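You operate a simulated robot arm through the tools that you are given. There is no shell and no other tool.

You are at the controls of a simulated robot arm. One attempt, no reset.

JOB
Feed the green plate the lots on the white card, then clamp it in the holder.
Fine: push the empty feeder tray back in. Where these are worked on the way, their far stop is far enough and under half their travel is too little: feeder tray.

Only the result counts: the job must be done as asked and must still hold three seconds after the hand-in. Knocking over, shifting, dropping, spilling or breaking anything else fails it.

ROBOT AND FRAMES
A 7-joint arm with a two-finger parallel gripper, fixed in place. Base frame: the origin is on the floor under the middle of its stand, x ahead of it, y to its left, z up; the work surface is at about z = 80. Lengths are in cm, angles in rad, forces in N, time in s.
With the tool pointing down near the work surface it reaches from about 44 to 92 cm from the base axis. Its first joint turns from -2.496 to 2.496 rad. Payload 3 kg.
The TCP is the grasp point between the finger pads, 3 cm short of the fingertips. In the tool frame z runs along the fingers and y along their closing line. Largest opening 9.4 cm; finger width 2.8, thickness 1; the body of the gripper, 5 by 9.6 cm, starts 5.5 cm behind the TCP.
Orientation is that of the tool frame in the base frame, as a unit quaternion [w, x, y, z]. With the fingers straight down and closing along the base's y, the tool's x points along the base's -x, its y along +y and its z along -z.

CONTROLS
- The arm moves only by the tool move_arm. Its argument "series" is a list that holds one entry, the list of rows, each a list of 6 numbers: the shift along the tool's x, y, z in units of 250 mm (1.0 is 250 mm), then the turn, a rotation vector about the tool's x, y, z in units of 90 degrees (1.0 is 90 degrees). In form: [[[tx, ty, tz, wx, wy, wz], ...]]. A call has 1 to 20 rows; each row is the pose to reach, as a shift and turn from the pose commanded when the call began, along the tool's axes at that moment. "fingers" is the finger opening in cm, from 0 to 9.4, set as the call begins (left out, the last holds). A call with a number of a shift or a turn outside -1 to 1 is refused whole. Each row takes 0.2 s and may step no farther than 5 cm and 0.15 rad from the row before; otherwise, or with a gripper value out of range, the whole call is refused. A pose out of reach is approached as far as the arm can. The call stops where the force on the tool passes 40 N (or 10 N more than at its start, if that is more) or the arm is blocked; 0.2 s more then pass. Each finger travels about 7.2 cm/s and halts on what it meets, pressing with about 30 N; the grip force reading is that of the motor and also rises with nothing between the fingers. The clock runs only during rows and for 0.2 s after the last one: add rows that repeat a pose to give the fingers time. It gives the time, the measured TCP pose, the force on the tool (base axes), the opening and the grip force at its end, in the units of the frame above (readings bear some noise), with the torque about the TCP (base axes, N m) and any sound that the robot's microphone picked up, and new pictures: "pictures" is both (left out), scene, wrist or none.
- Cameras (640 x 400 px; columns grow to the right, rows downward): "scene" is fixed at [22.16, 49.95, 140.95]; the picture's right is [-0.30, -0.95, 0.00], its down [-0.66, 0.21, -0.72] and it looks along [0.69, -0.22, -0.69] (base axes); focal length 260 px, centre (320, 200). "wrist" rides on the gripper at [7.6, 1.4, -10.2] in the tool frame; the picture's right is [-0.18, 0.98, 0.00], its down [-0.75, -0.14, -0.64] and it looks along [-0.63, -0.12, 0.77] (tool axes); focal length 243 px, centre (320, 200). There is no depth. A picture from a camera that has moved, and an enlarged one, comes with that camera's place and axes in the base frame and with its lens.
- inspect(camera, box): a new picture of the part [left, top, right, bottom] of that camera's present view, enlarged. It takes no simulated time.
- hand_in(): hands the job in; it is judged then, once.

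Places have to be worked out from the pictures, the camera data and where the tool is seen. Open the gripper and draw the arm clear of the work before you hand the job in, unless the task says otherwise.

The tools are called as a command line: name --argument value ..., lists and objects as JSON in quotes. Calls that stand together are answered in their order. move_arm: Moves the arm, as the interface text tells. Its arguments: {"type":"object","properties":{"series":{"type":"array","items":{"type":"array","items":{"type":"array","items":{"type":"number"}}}},"fingers":{"type":"number"},"pictures":{"type":"string","enum":["both","scene","wrist","none"]}},"required":["series"]} The other tools are called the same way: inspect (camera, box) takes an enlarged picture of a part of a camera's view; hand_in () hands the job in.

At the start:

```text
time_s: 0.0
position: [45.67, 33.39, 123.12]
ee_rot: [0.0, 0.0, 1.0, 0.0]
wrist_force: [0.0, 0.7, 0.6]
moment: [0.0, 0.01, 0.0]
opening: 9.39
gripper_force: 0.0
```

scene: 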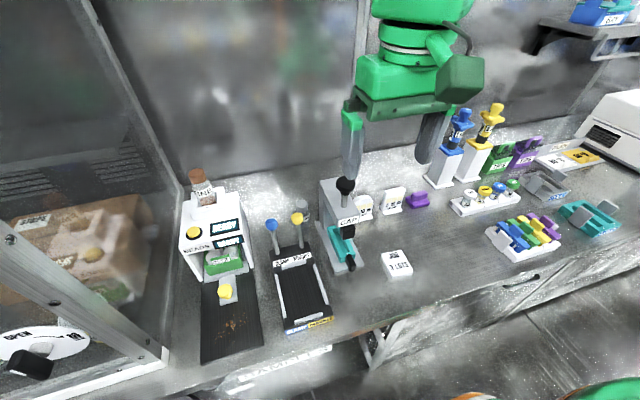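
wrist: 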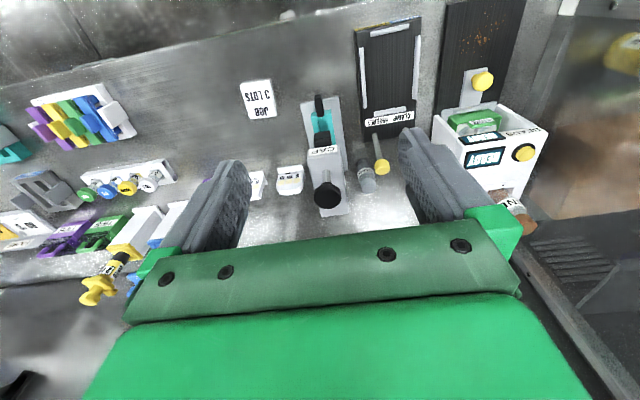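

I'll start by enlarging parts of the scene to read labels and find out what the devices are.

inspect --camera "scene" --box '[160, 150, 360, 370]'

inspect --camera "scene" --box '[310, 160, 450, 290]'

inspect --camera "scene" --box '[420, 90, 640, 270]'

inspect --camera "wrist" --box '[220, 0, 560, 220]'

inspect --camera "wrist" --box '[0, 70, 240, 310]'

```text
1.82 times, centred on (260, 260) of scene
camera zoom: at [22.16, 49.95, 140.95], right [-0.3, -0.95, 0.0], down [-0.66, 0.21, -0.72], along [0.69, -0.22, -0.69], focal length 472 px, centre (429, 91)
```

zoom: 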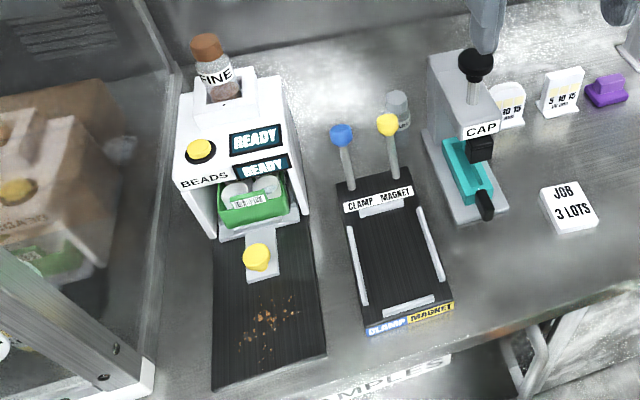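

```text
3.08 times, centred on (380, 225) of scene
camera zoom: at [22.16, 49.95, 140.95], right [-0.3, -0.95, 0.0], down [-0.66, 0.21, -0.72], along [0.69, -0.22, -0.69], focal length 799 px, centre (135, 123)
```

zoom: 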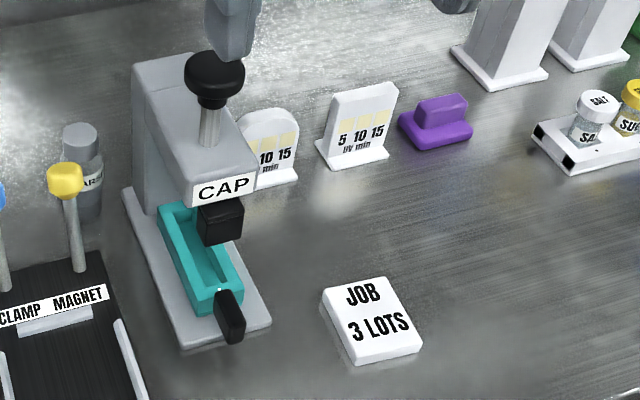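

```text
2.22 times, centred on (530, 180) of scene
camera zoom: at [22.16, 49.95, 140.95], right [-0.3, -0.95, 0.0], down [-0.66, 0.21, -0.72], along [0.69, -0.22, -0.69], focal length 577 px, centre (-147, 244)
```

zoom: 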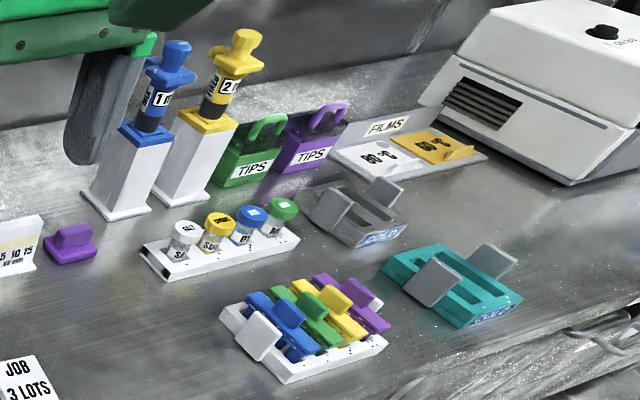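

```text
1.82 times, centred on (390, 110) of wrist
camera zoom: at [37.98, 34.83, 133.34], right [0.18, 0.98, 0.0], down [0.75, -0.14, 0.64], along [0.63, -0.12, -0.77], focal length 441 px, centre (193, 364)
```

zoom: 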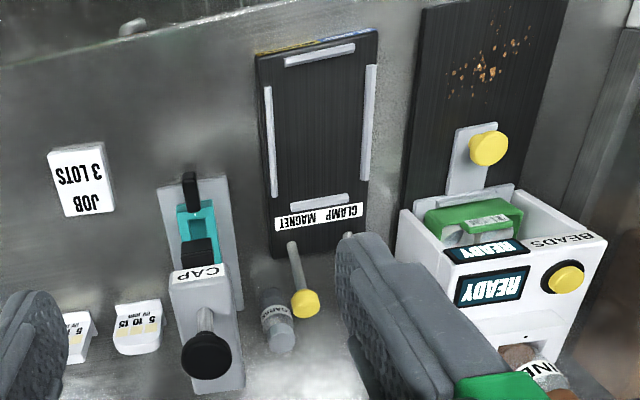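

```text
1.67 times, centred on (120, 190) of wrist
camera zoom: at [37.98, 34.83, 133.34], right [0.18, 0.98, 0.0], down [0.75, -0.14, 0.64], along [0.63, -0.12, -0.77], focal length 404 px, centre (653, 217)
```

zoom: 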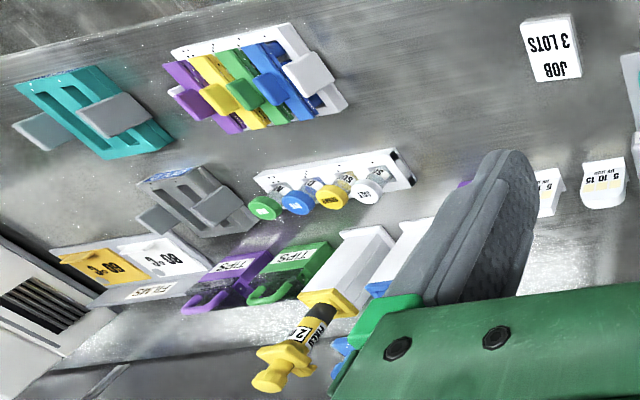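

The feeder (BEADS), a holder with CLAMP/MAGNET levers and a card "JOB 3 LOTS" are visible. I'll zoom in on the details of the feeder and holder.

inspect --camera "scene" --box '[170, 160, 260, 230]'

inspect --camera "scene" --box '[180, 220, 270, 310]'

inspect --camera "scene" --box '[250, 195, 350, 345]'

inspect --camera "scene" --box '[480, 170, 640, 270]'

inspect --camera "scene" --box '[0, 170, 180, 390]'

inspect --camera "wrist" --box '[420, 60, 560, 240]'

inspect --camera "scene" --box '[200, 320, 400, 400]'

```text
5.71 times, centred on (215, 195) of scene
camera zoom: at [22.16, 49.95, 140.95], right [-0.3, -0.95, 0.0], down [-0.66, 0.21, -0.72], along [0.69, -0.22, -0.69], focal length 1484 px, centre (920, 229)
```

zoom: 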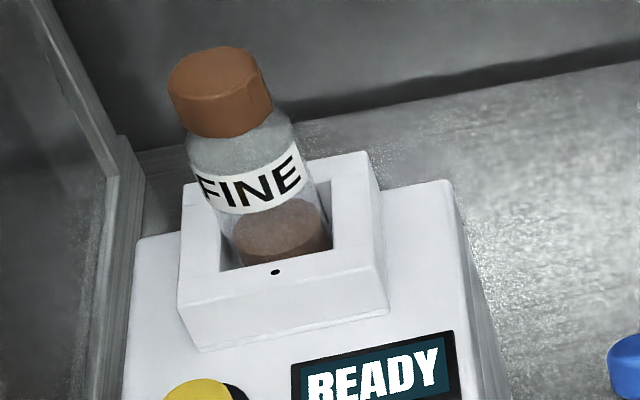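

```text
4.44 times, centred on (225, 265) of scene
camera zoom: at [22.16, 49.95, 140.95], right [-0.3, -0.95, 0.0], down [-0.66, 0.21, -0.72], along [0.69, -0.22, -0.69], focal length 1154 px, centre (742, -89)
```

zoom: 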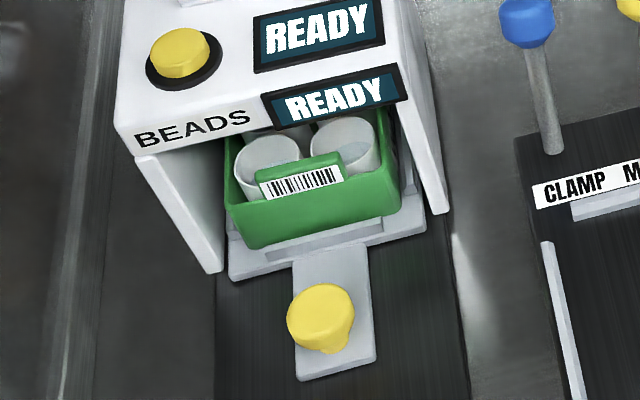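

```text
2.67 times, centred on (300, 270) of scene
camera zoom: at [22.16, 49.95, 140.95], right [-0.3, -0.95, 0.0], down [-0.66, 0.21, -0.72], along [0.69, -0.22, -0.69], focal length 692 px, centre (373, 13)
```

zoom: 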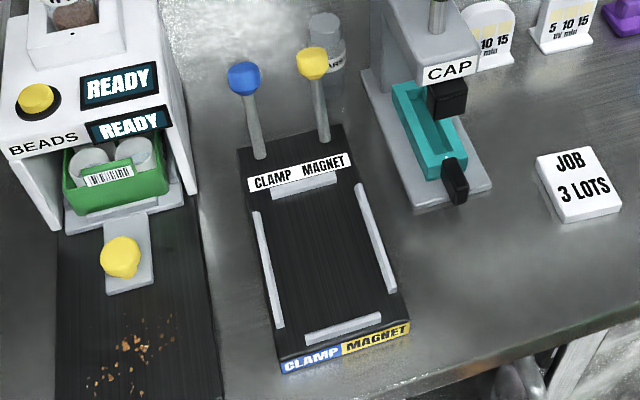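

```text
4.00 times, centred on (560, 220) of scene
camera zoom: at [22.16, 49.95, 140.95], right [-0.3, -0.95, 0.0], down [-0.66, 0.21, -0.72], along [0.69, -0.22, -0.69], focal length 1039 px, centre (-640, 120)
```

zoom: 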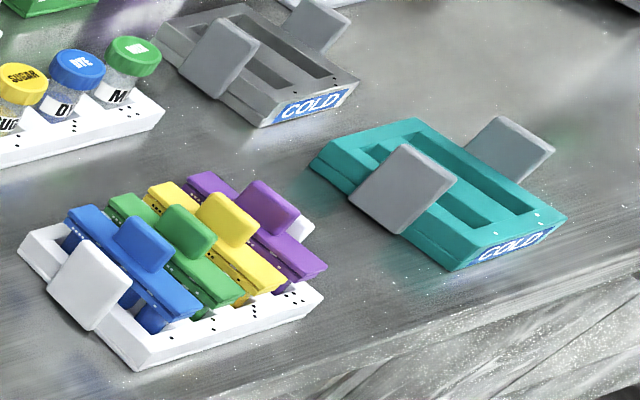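

```text
1.82 times, centred on (90, 280) of scene
camera zoom: at [22.16, 49.95, 140.95], right [-0.3, -0.95, 0.0], down [-0.66, 0.21, -0.72], along [0.69, -0.22, -0.69], focal length 472 px, centre (738, 54)
```

zoom: 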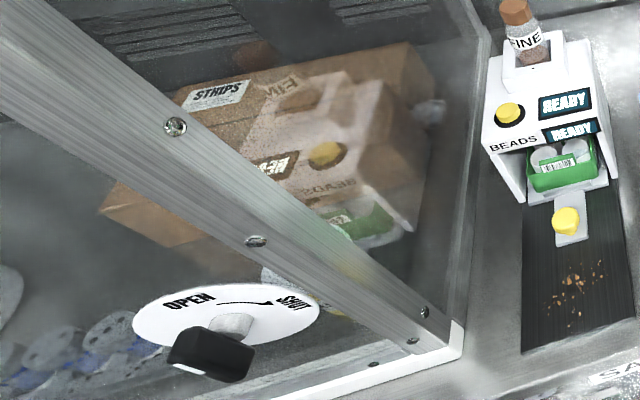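

```text
2.22 times, centred on (490, 150) of wrist
camera zoom: at [37.98, 34.83, 133.34], right [0.18, 0.98, 0.0], down [0.75, -0.14, 0.64], along [0.63, -0.12, -0.77], focal length 539 px, centre (-58, 311)
```

zoom: 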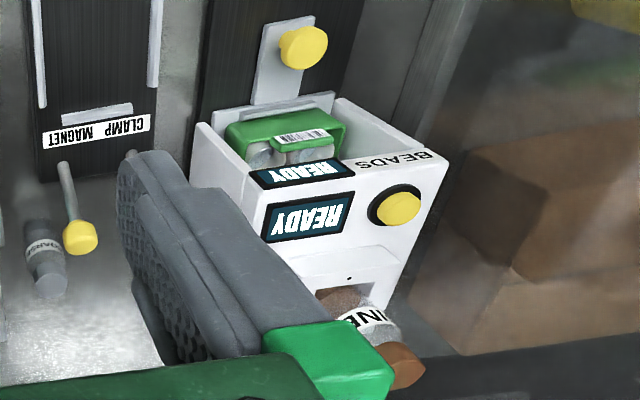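

```text
3.20 times, centred on (300, 360) of scene
camera zoom: at [22.16, 49.95, 140.95], right [-0.3, -0.95, 0.0], down [-0.66, 0.21, -0.72], along [0.69, -0.22, -0.69], focal length 831 px, centre (384, -312)
```

zoom: 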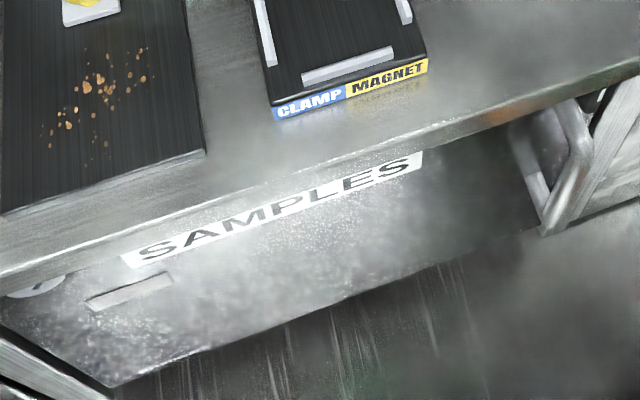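

The layout reads as follows: the green plate sits in the feeder's tray at about (58, 62), with the tray knob near (55, 61.5, 86). The dispense button is near (64.5, 65, 96.5), and the holder centre is near (52, 45). I'll move high above the table toward the feeder for a closer look.

move_arm --series '[[[0, 0.17, 0, 0, 0, 0], [0, 0.34, 0, 0, 0, 0], [0, 0.51, 0, 0, 0, 0], [0, 0.68, 0, 0, 0, 0], [0, 0.84, 0, 0, 0, 0], [0, 0.84, 0, 0, 0, 0]]]' --fingers 9.4

```text
time_s: 1.4
position: [45.99, 54.48, 122.97]
ee_rot: [0.0, -0.001, 1.0, 0.0]
wrist_force: [-0.6, -0.6, 1.7]
moment: [0.02, -0.02, 0.03]
opening: 9.4
gripper_force: 0.1
camera wrist: at [38.24, 55.94, 133.25], right [0.18, 0.98, 0.0], down [0.75, -0.14, 0.64], along [0.63, -0.12, -0.77], focal length 243 px, centre (320, 200)
```

scene: 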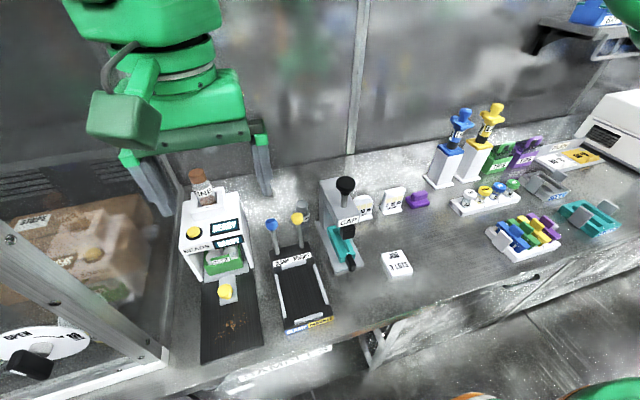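
wrist: 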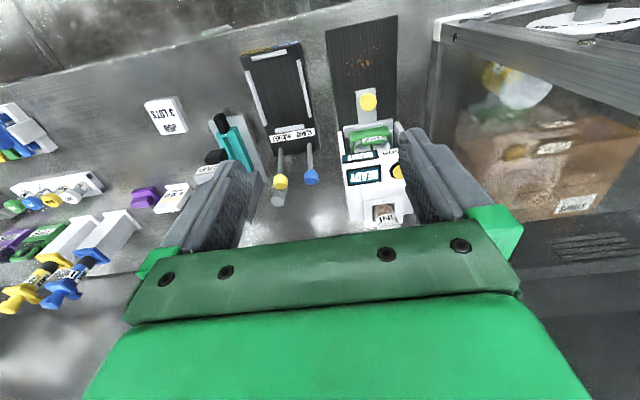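

inspect --camera "wrist" --box '[310, 60, 450, 230]'

inspect --camera "wrist" --box '[210, 30, 340, 220]'

```text
2.35 times, centred on (380, 145) of wrist
camera zoom: at [38.24, 55.94, 133.25], right [0.18, 0.98, 0.0], down [0.75, -0.14, 0.64], along [0.63, -0.12, -0.77], focal length 571 px, centre (179, 329)
```

zoom: 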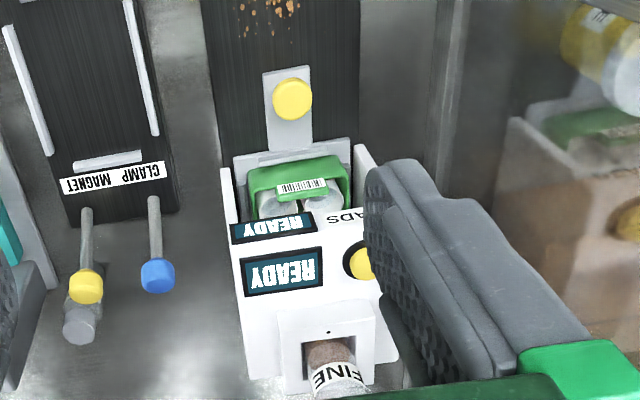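

```text
2.11 times, centred on (275, 125) of wrist
camera zoom: at [38.24, 55.94, 133.25], right [0.18, 0.98, 0.0], down [0.75, -0.14, 0.64], along [0.63, -0.12, -0.77], focal length 511 px, centre (415, 358)
```

zoom: 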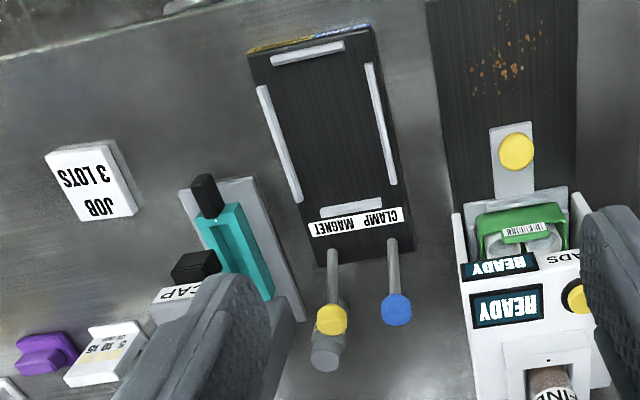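

The button looks to be at about (64.4, 65.3, 96.6), close to the reach limit. I'll close the fingers, tilt the tool outward 0.3 rad, and come to a point about 6 cm above and in front of the button.

move_arm --series '[[[-0.11, 0.06, 0.1, -0.022, -0.022, 0], [-0.22, 0.12, 0.21, -0.045, -0.045, 0], [-0.33, 0.18, 0.33, -0.067, -0.067, 0], [-0.44, 0.24, 0.45, -0.09, -0.09, 0], [-0.55, 0.29, 0.57, -0.112, -0.112, 0], [-0.652, 0.344, 0.684, -0.135, -0.135, 0], [-0.652, 0.344, 0.684, -0.135, -0.135, 0]]]' --fingers 0

```text
time_s: 3.0
position: [62.34, 62.94, 105.93]
ee_rot: [0.106, -0.001, 0.989, 0.106]
wrist_force: [-0.1, -0.4, 0.4]
moment: [-0.01, 0.01, -0.01]
opening: 0.0
gripper_force: 30.5
camera wrist: at [52.6, 62.49, 114.46], right [0.16, 0.96, 0.24], down [0.61, -0.29, 0.74], along [0.78, 0.03, -0.63], focal length 243 px, centre (320, 200)
```

scene: 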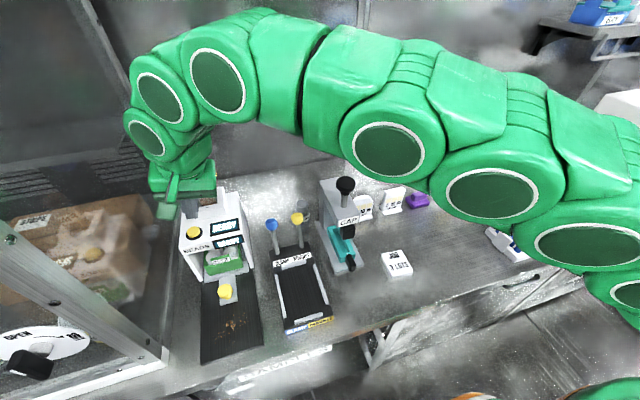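
wrist: 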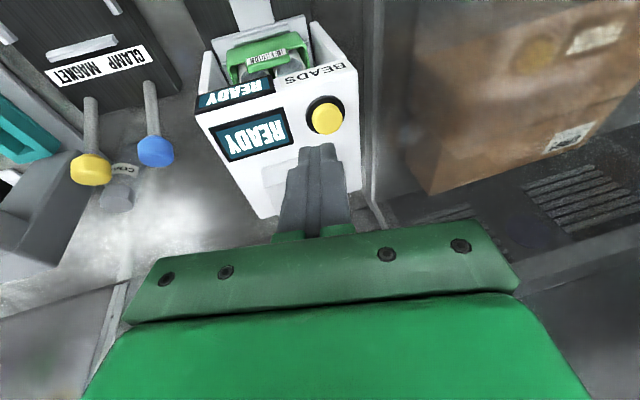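

inspect --camera "wrist" --box '[190, 10, 390, 230]'

inspect --camera "scene" --box '[150, 150, 270, 280]'

```text
1.82 times, centred on (290, 120) of wrist
camera zoom: at [52.6, 62.49, 114.46], right [0.16, 0.96, 0.24], down [0.61, -0.29, 0.74], along [0.78, 0.03, -0.63], focal length 441 px, centre (374, 346)
```

zoom: 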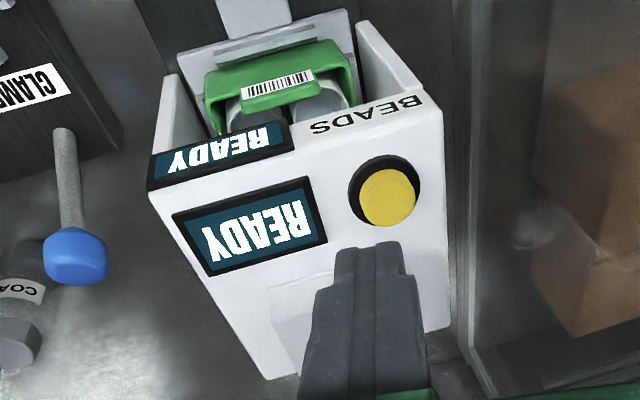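

```text
3.08 times, centred on (210, 215) of scene
camera zoom: at [22.16, 49.95, 140.95], right [-0.3, -0.95, 0.0], down [-0.66, 0.21, -0.72], along [0.69, -0.22, -0.69], focal length 799 px, centre (658, 154)
```

zoom: 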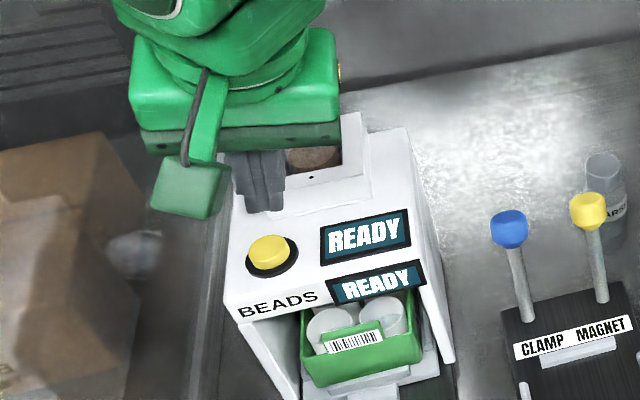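

The button top refines to about (64.4, 65.4, 97), and the display reads READY. I'll hover the closed fingertips about 2 cm above it.

move_arm --series '[[[-0.02, 0.019, 0.095, 0, 0, 0], [-0.0422, 0.0381, 0.1895, 0, 0, 0], [-0.0422, 0.0381, 0.1895, 0, 0, 0]]]'

```text
time_s: 3.8
position: [64.17, 64.77, 101.9]
ee_rot: [0.106, 0.0, 0.989, 0.105]
wrist_force: [0.5, -0.9, -0.1]
moment: [0.01, 0.0, 0.0]
opening: 0.0
gripper_force: 30.4
camera wrist: at [54.42, 64.33, 110.33], right [0.16, 0.96, 0.24], down [0.61, -0.29, 0.74], along [0.78, 0.03, -0.63], focal length 243 px, centre (320, 200)
```

scene: 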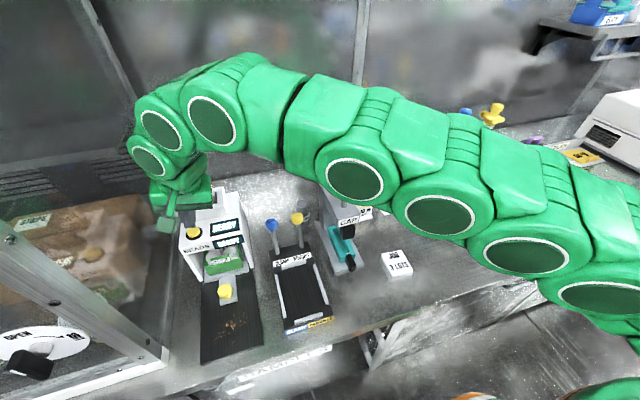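
wrist: 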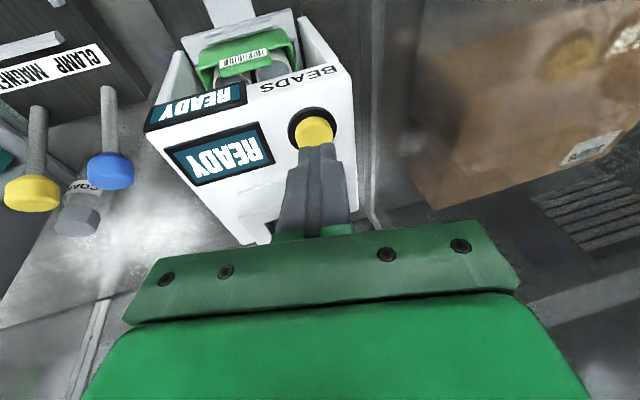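

The tip is lined up over the button. I'll press slowly straight down, with the force stop as a guard.

move_arm --series '[[[0.0067, -0.0067, 0.0306, 0, 0, 0], [0.0101, -0.0101, 0.0459, 0, 0, 0], [0.0126, -0.0126, 0.0574, 0, 0, 0], [0.0151, -0.0151, 0.0689, 0, 0, 0], [0.0176, -0.0176, 0.0803, 0, 0, 0]]]'

```text
time_s: 5.0
position: [64.08, 64.83, 99.77]
ee_rot: [0.105, 0.0, 0.989, 0.105]
wrist_force: [0.3, -1.2, 0.4]
moment: [0.01, 0.0, 0.0]
opening: 0.0
gripper_force: 30.1
camera wrist: at [54.33, 64.32, 108.27], right [0.16, 0.96, 0.24], down [0.61, -0.29, 0.74], along [0.78, 0.03, -0.63], focal length 243 px, centre (320, 200)
```

scene: 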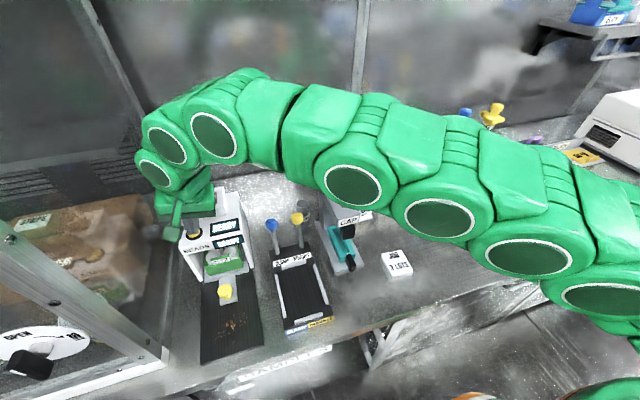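
wrist: 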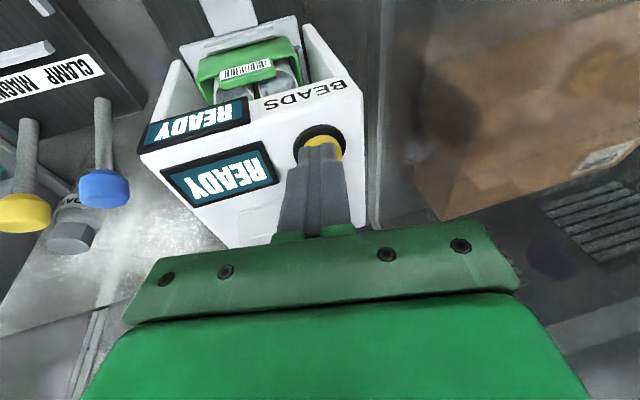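

inspect --camera "wrist" --box '[250, 90, 390, 220]'

inspect --camera "scene" --box '[160, 190, 250, 260]'

```text
3.08 times, centred on (320, 155) of wrist
camera zoom: at [54.33, 64.32, 108.27], right [0.16, 0.96, 0.24], down [0.61, -0.29, 0.74], along [0.78, 0.03, -0.63], focal length 746 px, centre (320, 338)
```

zoom: 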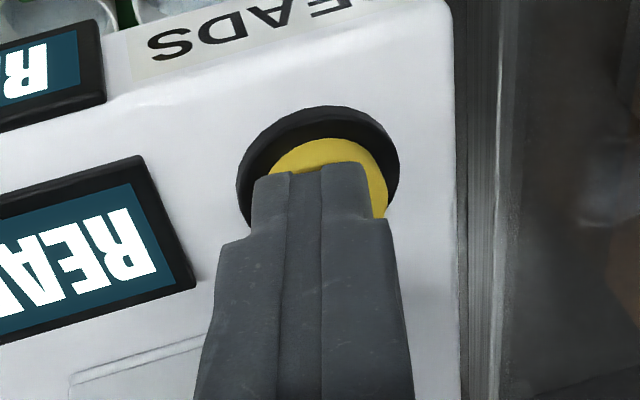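

```text
5.71 times, centred on (205, 225) of scene
camera zoom: at [22.16, 49.95, 140.95], right [-0.3, -0.95, 0.0], down [-0.66, 0.21, -0.72], along [0.69, -0.22, -0.69], focal length 1484 px, centre (977, 57)
```

zoom: 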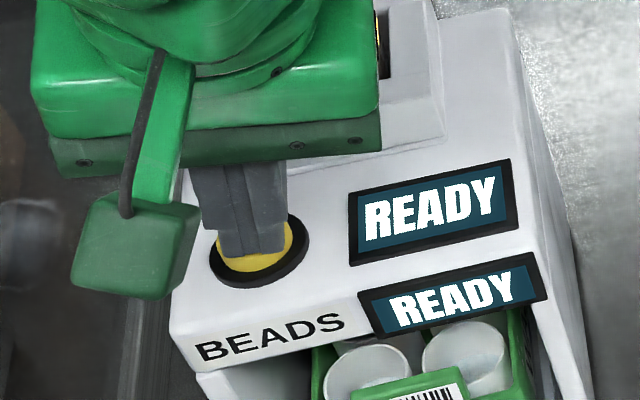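

The fingertips are over the button but not touching yet. I'll keep pressing down in small steps.

move_arm --series '[[[0.0021, -0.0021, 0.0096, 0, 0, 0], [0.0042, -0.0042, 0.0191, 0, 0, 0], [0.0063, -0.0063, 0.0287, 0, 0, 0], [0.0084, -0.0084, 0.0383, 0, 0, 0], [0.0105, -0.0105, 0.0478, 0, 0, 0]]]'

```text
time_s: 6.1
position: [63.95, 64.87, 99.16]
ee_rot: [0.108, 0.0, 0.988, 0.107]
wrist_force: [-11.4, -10.1, 17.9]
moment: [-0.37, 0.39, 0.01]
opening: 0.0
gripper_force: 29.9
heard: click
stopped in row 5: the force on the tool passed its limit at 46 N (the readings are from after the stop); the commanded pose is now the measured one
camera wrist: at [54.27, 64.29, 107.6], right [0.16, 0.96, 0.25], down [0.6, -0.29, 0.74], along [0.78, 0.03, -0.62], focal length 243 px, centre (320, 200)
```

scene: 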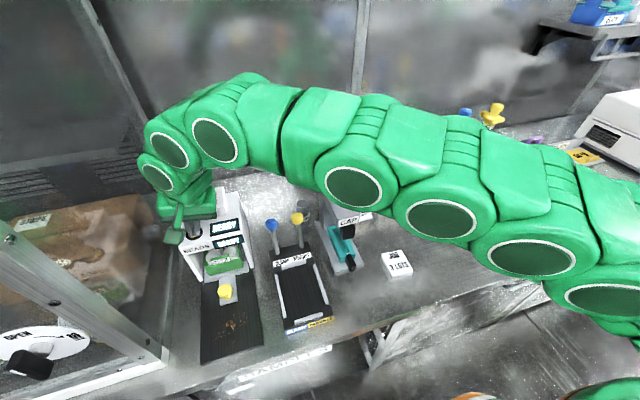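
wrist: 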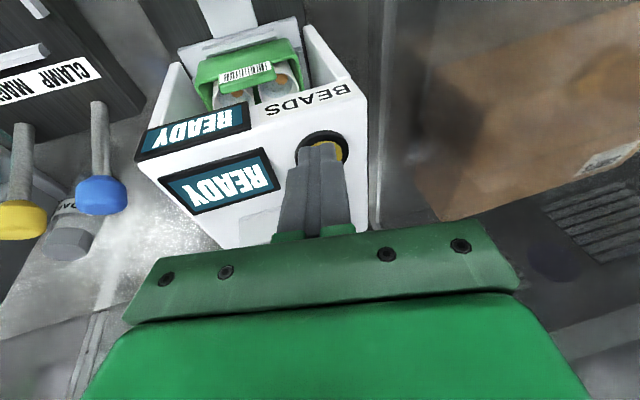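

A click was heard and beads appear to have fallen into the plate. I'll lift off the button and check the display and the wells.

move_arm --series '[[[-0.0042, 0.0042, -0.0191, 0, 0, 0], [-0.0084, 0.0084, -0.0383, 0, 0, 0], [-0.0126, 0.0126, -0.0574, 0, 0, 0], [-0.0126, 0.0126, -0.0574, 0, 0, 0]]]'

inspect --camera "wrist" --box '[130, 0, 390, 200]'

inspect --camera "scene" --box '[160, 200, 270, 290]'

```text
time_s: 7.1
position: [64.03, 64.95, 100.53]
ee_rot: [0.107, 0.001, 0.989, 0.107]
wrist_force: [0.0, 0.0, 0.7]
moment: [0.03, 0.0, 0.02]
opening: 0.0
gripper_force: 30.0
camera wrist: at [54.26, 64.3, 109.05], right [0.16, 0.96, 0.25], down [0.6, -0.29, 0.74], along [0.78, 0.03, -0.62], focal length 243 px, centre (320, 200)
```

scene: 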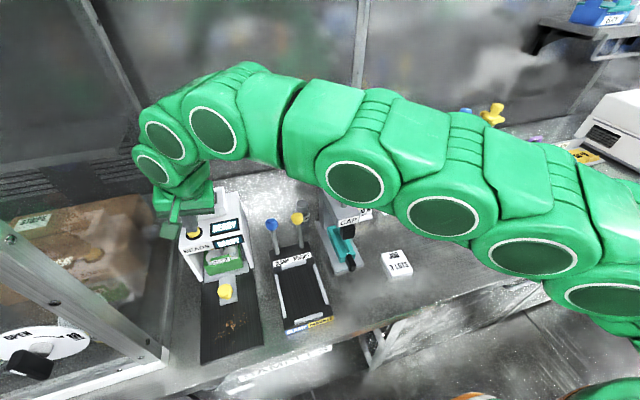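
wrist: 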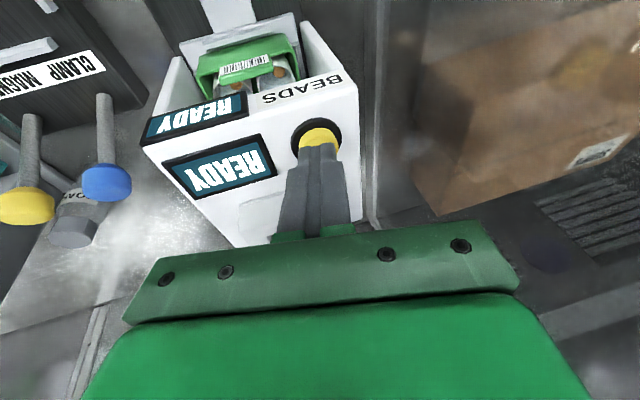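

```text
2.00 times, centred on (260, 100) of wrist
camera zoom: at [54.26, 64.3, 109.05], right [0.16, 0.96, 0.25], down [0.6, -0.29, 0.74], along [0.78, 0.03, -0.62], focal length 485 px, centre (440, 400)
```

zoom: 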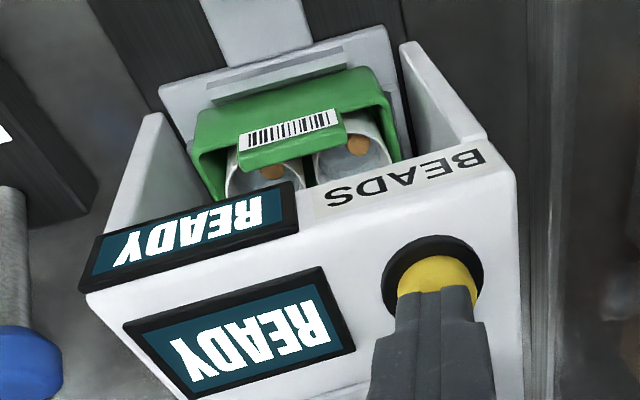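

```text
4.44 times, centred on (215, 245) of scene
camera zoom: at [22.16, 49.95, 140.95], right [-0.3, -0.95, 0.0], down [-0.66, 0.21, -0.72], along [0.69, -0.22, -0.69], focal length 1154 px, centre (787, 0)
```

zoom: 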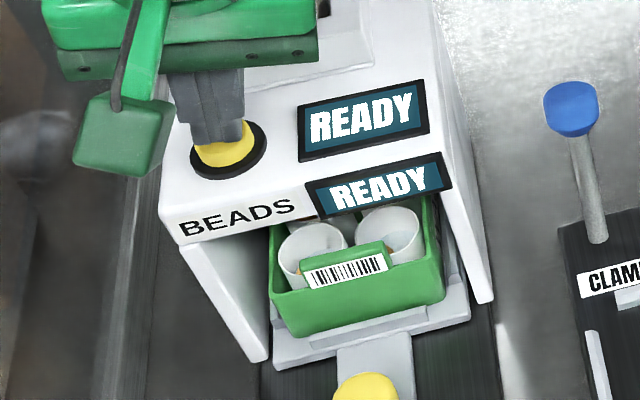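

One lot is now in the plate (a bead in each cup) and the display shows READY again. I'll press a second time the same way.

move_arm --series '[[[0.0042, -0.0042, 0.0191, 0, 0, 0], [0.0067, -0.0067, 0.0306, 0, 0, 0], [0.0088, -0.0088, 0.0402, 0, 0, 0], [0.0109, -0.0109, 0.0497, 0, 0, 0], [0.0126, -0.0126, 0.0574, 0, 0, 0], [0.0143, -0.0143, 0.0651, 0, 0, 0], [0.016, -0.016, 0.0727, 0, 0, 0]]]' --pictures "wrist"

```text
time_s: 8.7
position: [64.17, 64.95, 99.14]
ee_rot: [0.11, 0.001, 0.988, 0.109]
wrist_force: [-13.7, -13.4, 15.1]
moment: [-0.45, 0.47, 0.05]
opening: 0.0
gripper_force: 30.4
heard: click
stopped in row 7: the force on the tool passed its limit at 45 N (the readings are from after the stop); the commanded pose is now the measured one
camera wrist: at [54.3, 64.29, 107.59], right [0.16, 0.95, 0.25], down [0.6, -0.29, 0.74], along [0.78, 0.03, -0.62], focal length 243 px, centre (320, 200)
```

wrist: 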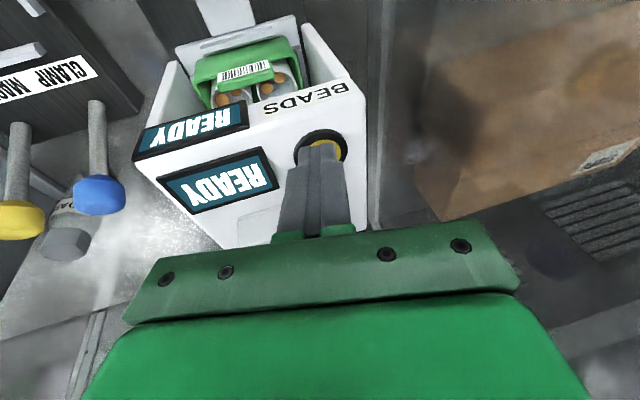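

The second click was heard. I'll lift off and confirm that two lots are in.

move_arm --series '[[[-0.0042, 0.0042, -0.0191, 0, 0, 0], [-0.0084, 0.0084, -0.0383, 0, 0, 0], [-0.0126, 0.0126, -0.0574, 0, 0, 0], [-0.0126, 0.0126, -0.0574, 0, 0, 0]]]'

inspect --camera "wrist" --box '[130, 0, 390, 200]'

inspect --camera "scene" --box '[160, 200, 270, 290]'

```text
time_s: 9.7
position: [64.12, 64.88, 100.56]
ee_rot: [0.109, 0.0, 0.988, 0.11]
wrist_force: [0.2, -0.3, 0.2]
moment: [-0.01, 0.02, -0.01]
opening: 0.0
gripper_force: 29.8
camera wrist: at [54.29, 64.31, 109.01], right [0.16, 0.96, 0.25], down [0.6, -0.29, 0.74], along [0.78, 0.03, -0.62], focal length 243 px, centre (320, 200)
```

scene: 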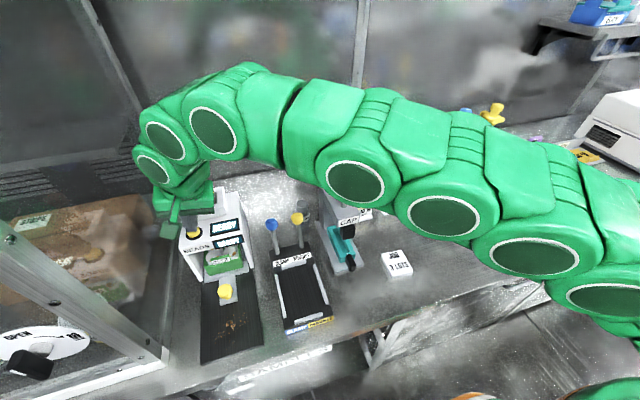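
wrist: 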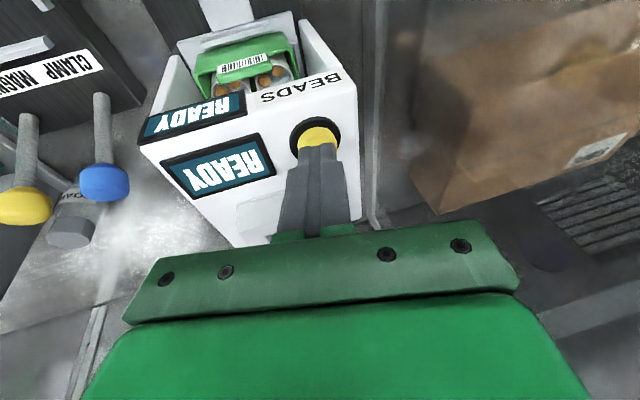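

```text
2.00 times, centred on (260, 100) of wrist
camera zoom: at [54.29, 64.31, 109.01], right [0.16, 0.96, 0.25], down [0.6, -0.29, 0.74], along [0.78, 0.03, -0.62], focal length 485 px, centre (440, 400)
```

zoom: 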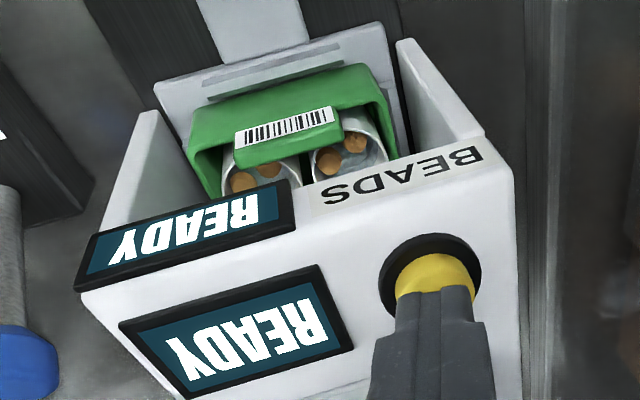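

```text
4.44 times, centred on (215, 245) of scene
camera zoom: at [22.16, 49.95, 140.95], right [-0.3, -0.95, 0.0], down [-0.66, 0.21, -0.72], along [0.69, -0.22, -0.69], focal length 1154 px, centre (787, 0)
```

zoom: 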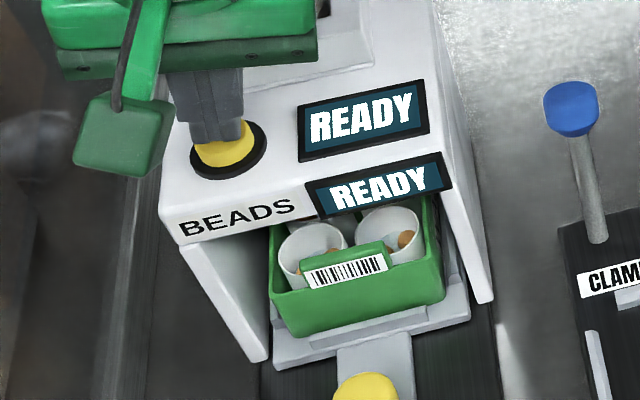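

Each cup now shows two beads, so two lots are in and the display is READY. I'll press a third time.

move_arm --series '[[[0.0042, -0.0042, 0.0191, 0, 0, 0], [0.0067, -0.0067, 0.0306, 0, 0, 0], [0.0088, -0.0088, 0.0402, 0, 0, 0], [0.0109, -0.0109, 0.0497, 0, 0, 0], [0.0126, -0.0126, 0.0574, 0, 0, 0], [0.0143, -0.0143, 0.0651, 0, 0, 0], [0.016, -0.016, 0.0727, 0, 0, 0]]]' --pictures "wrist"

```text
time_s: 11.2
position: [64.26, 65.1, 99.17]
ee_rot: [0.111, 0.0, 0.988, 0.111]
wrist_force: [-11.2, -10.2, 13.4]
moment: [-0.38, 0.39, 0.06]
opening: 0.0
gripper_force: 29.7
heard: click
stopped in row 7: the force on the tool passed its limit at 44 N (the readings are from after the stop); the commanded pose is now the measured one
camera wrist: at [54.32, 64.33, 107.58], right [0.16, 0.95, 0.26], down [0.6, -0.3, 0.75], along [0.79, 0.04, -0.62], focal length 243 px, centre (320, 200)
```

wrist: 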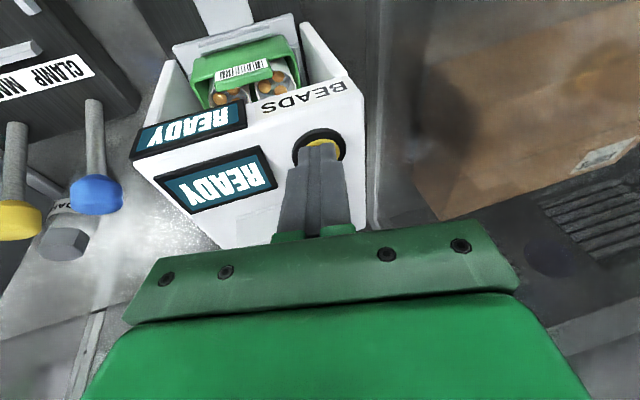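

Third click heard. I'll lift well clear and look at the result.

move_arm --series '[[[-0.0066, 0.0066, -0.0285, 0, 0, 0], [-0.0132, 0.0132, -0.0571, 0, 0, 0], [-0.0307, 0.0307, -0.133, 0, 0, 0], [-0.0526, 0.0526, -0.2282, 0, 0, 0], [-0.0789, 0.0789, -0.3424, 0, 0, 0], [-0.0789, 0.0789, -0.3424, 0, 0, 0]]]'

inspect --camera "wrist" --box '[200, 20, 380, 170]'

inspect --camera "scene" --box '[160, 200, 270, 290]'

```text
time_s: 12.6
position: [64.19, 65.06, 108.16]
ee_rot: [0.112, 0.0, 0.988, 0.11]
wrist_force: [0.9, -0.8, -0.1]
moment: [0.0, 0.0, 0.03]
opening: 0.01
gripper_force: 30.4
camera wrist: at [54.4, 64.5, 116.58], right [0.16, 0.95, 0.25], down [0.6, -0.3, 0.75], along [0.79, 0.04, -0.62], focal length 243 px, centre (320, 200)
```

scene: 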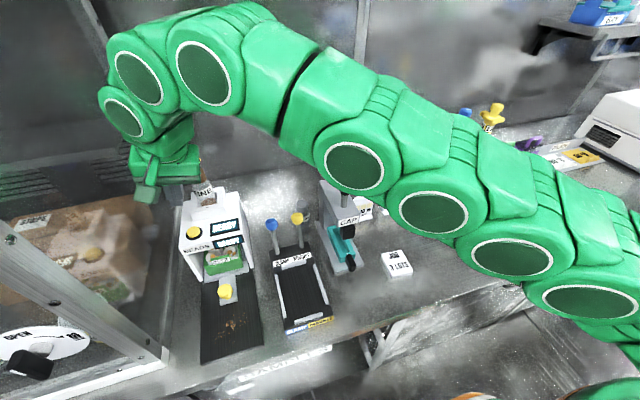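
wrist: 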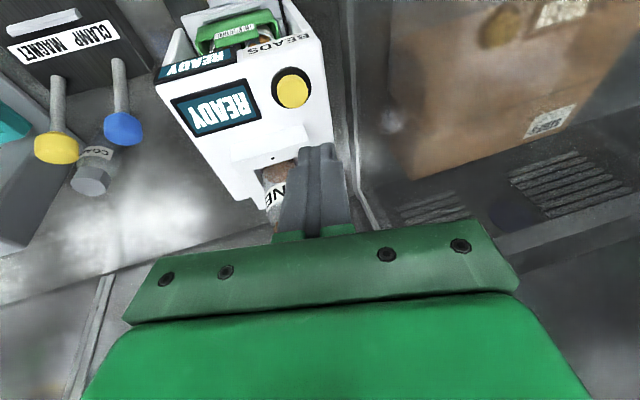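

```text
2.67 times, centred on (290, 95) of wrist
camera zoom: at [54.4, 64.5, 116.58], right [0.16, 0.95, 0.25], down [0.6, -0.3, 0.75], along [0.79, 0.04, -0.62], focal length 647 px, centre (400, 480)
```

zoom: 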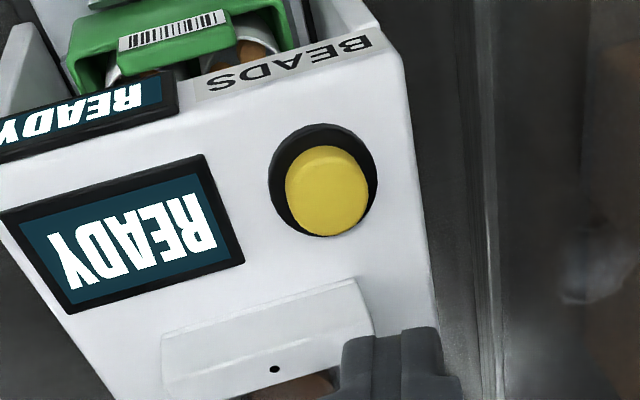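

```text
4.44 times, centred on (215, 245) of scene
camera zoom: at [22.16, 49.95, 140.95], right [-0.3, -0.95, 0.0], down [-0.66, 0.21, -0.72], along [0.69, -0.22, -0.69], focal length 1154 px, centre (787, 0)
```

zoom: 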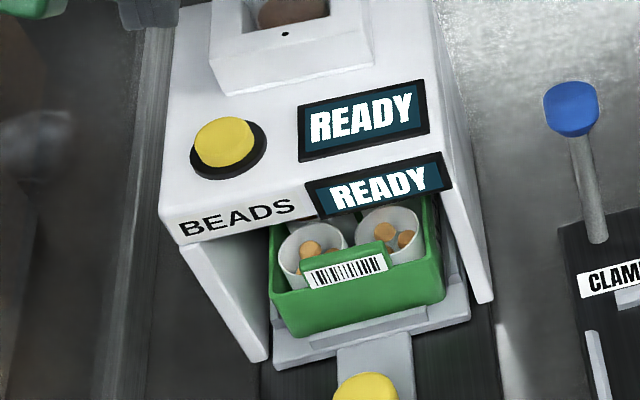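

Three lots are in (three clicks, about three beads per cup). Next I'll go to the tray knob near (55.1, 61.8, 86): straighten the tool, open the fingers to 7 and hover above the knob.

move_arm --series '[[[0.1085, -0.0469, 0.0, 0.0353, 0.0353, 0], [0.217, -0.0938, 0.06, 0.0706, 0.0706, 0], [0.3255, -0.1407, 0.13, 0.106, 0.106, 0], [0.434, -0.1876, 0.2018, 0.1413, 0.1413, 0], [0.434, -0.1876, 0.2018, 0.1413, 0.1413, 0]]]' --fingers 7

inspect --camera "wrist" --box '[200, 20, 440, 220]'

inspect --camera "scene" --box '[160, 200, 300, 330]'

```text
time_s: 13.8
position: [54.57, 61.94, 99.97]
ee_rot: [0.0, 0.0, 1.0, 0.0]
wrist_force: [-0.3, 0.2, 0.2]
moment: [0.02, 0.0, -0.02]
opening: 7.01
gripper_force: 0.0
camera wrist: at [46.86, 63.35, 110.22], right [0.18, 0.98, 0.0], down [0.75, -0.14, 0.64], along [0.63, -0.12, -0.77], focal length 243 px, centre (320, 200)
```

scene: 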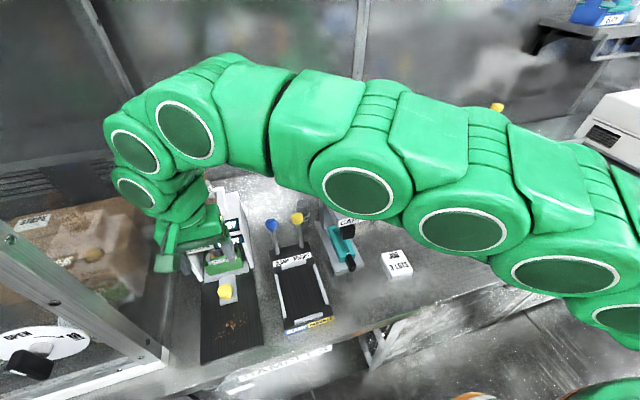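
wrist: 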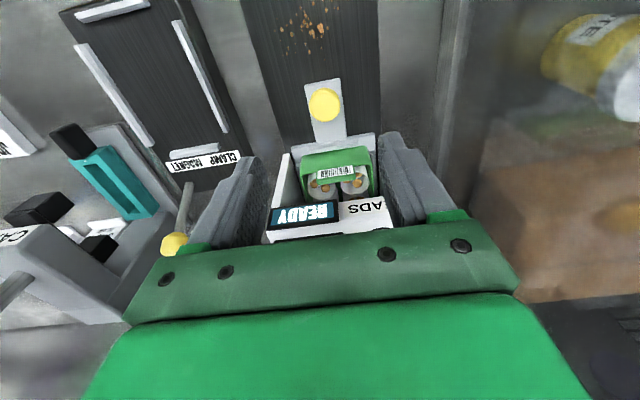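

```text
2.00 times, centred on (320, 120) of wrist
camera zoom: at [46.86, 63.35, 110.22], right [0.18, 0.98, 0.0], down [0.75, -0.14, 0.64], along [0.63, -0.12, -0.77], focal length 485 px, centre (320, 360)
```

zoom: 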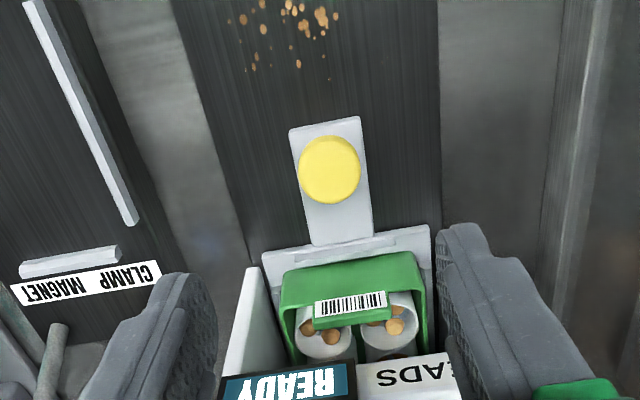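

```text
3.08 times, centred on (230, 265) of scene
camera zoom: at [22.16, 49.95, 140.95], right [-0.3, -0.95, 0.0], down [-0.66, 0.21, -0.72], along [0.69, -0.22, -0.69], focal length 799 px, centre (597, 0)
```

zoom: 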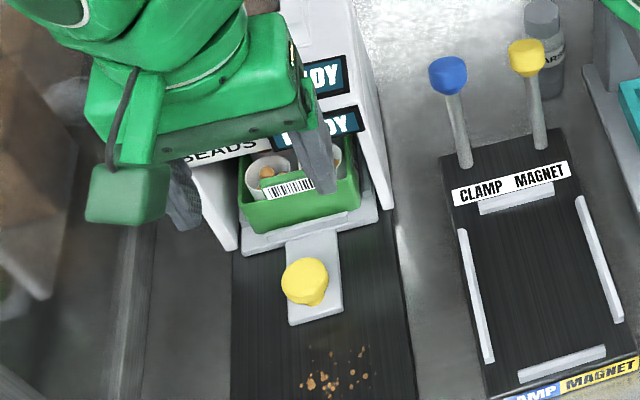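

Three beads show in each cup. The knob is about 3 cm across and centred near (55.1, 62.1). I'll come straight down over it to z≈88 and check.

move_arm --series '[[[-0.008, 0.008, 0.16, 0, 0, 0], [-0.008, 0.008, 0.32, 0, 0, 0], [-0.008, 0.008, 0.48, 0, 0, 0], [-0.008, 0.008, 0.48, 0, 0, 0]]]'

inspect --camera "wrist" --box '[200, 20, 440, 220]'

inspect --camera "scene" --box '[160, 230, 290, 340]'

```text
time_s: 14.8
position: [55.09, 62.01, 87.83]
ee_rot: [0.001, 0.0, 1.0, 0.0]
wrist_force: [0.0, -1.0, -0.4]
moment: [0.0, 0.01, -0.01]
opening: 7.0
gripper_force: 0.0
camera wrist: at [47.39, 63.4, 98.07], right [0.18, 0.98, 0.0], down [0.75, -0.14, 0.64], along [0.63, -0.12, -0.77], focal length 243 px, centre (320, 200)
```

scene: 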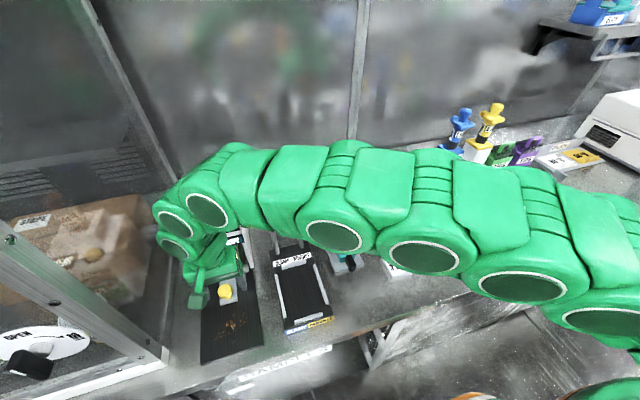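
wrist: 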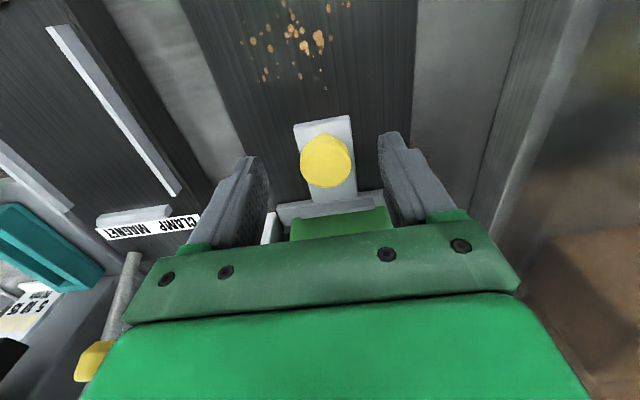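

```text
2.00 times, centred on (320, 120) of wrist
camera zoom: at [47.39, 63.4, 98.07], right [0.18, 0.98, 0.0], down [0.75, -0.14, 0.64], along [0.63, -0.12, -0.77], focal length 485 px, centre (320, 360)
```

zoom: 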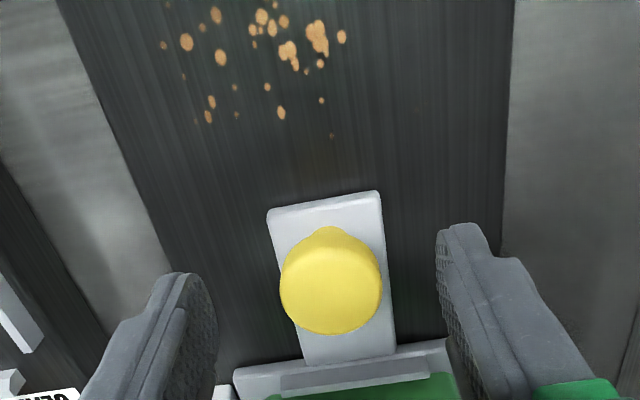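

```text
3.64 times, centred on (225, 285) of scene
camera zoom: at [22.16, 49.95, 140.95], right [-0.3, -0.95, 0.0], down [-0.66, 0.21, -0.72], along [0.69, -0.22, -0.69], focal length 944 px, centre (666, -109)
```

zoom: 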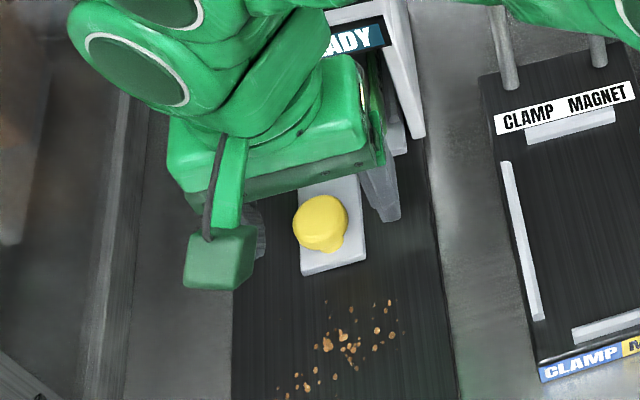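

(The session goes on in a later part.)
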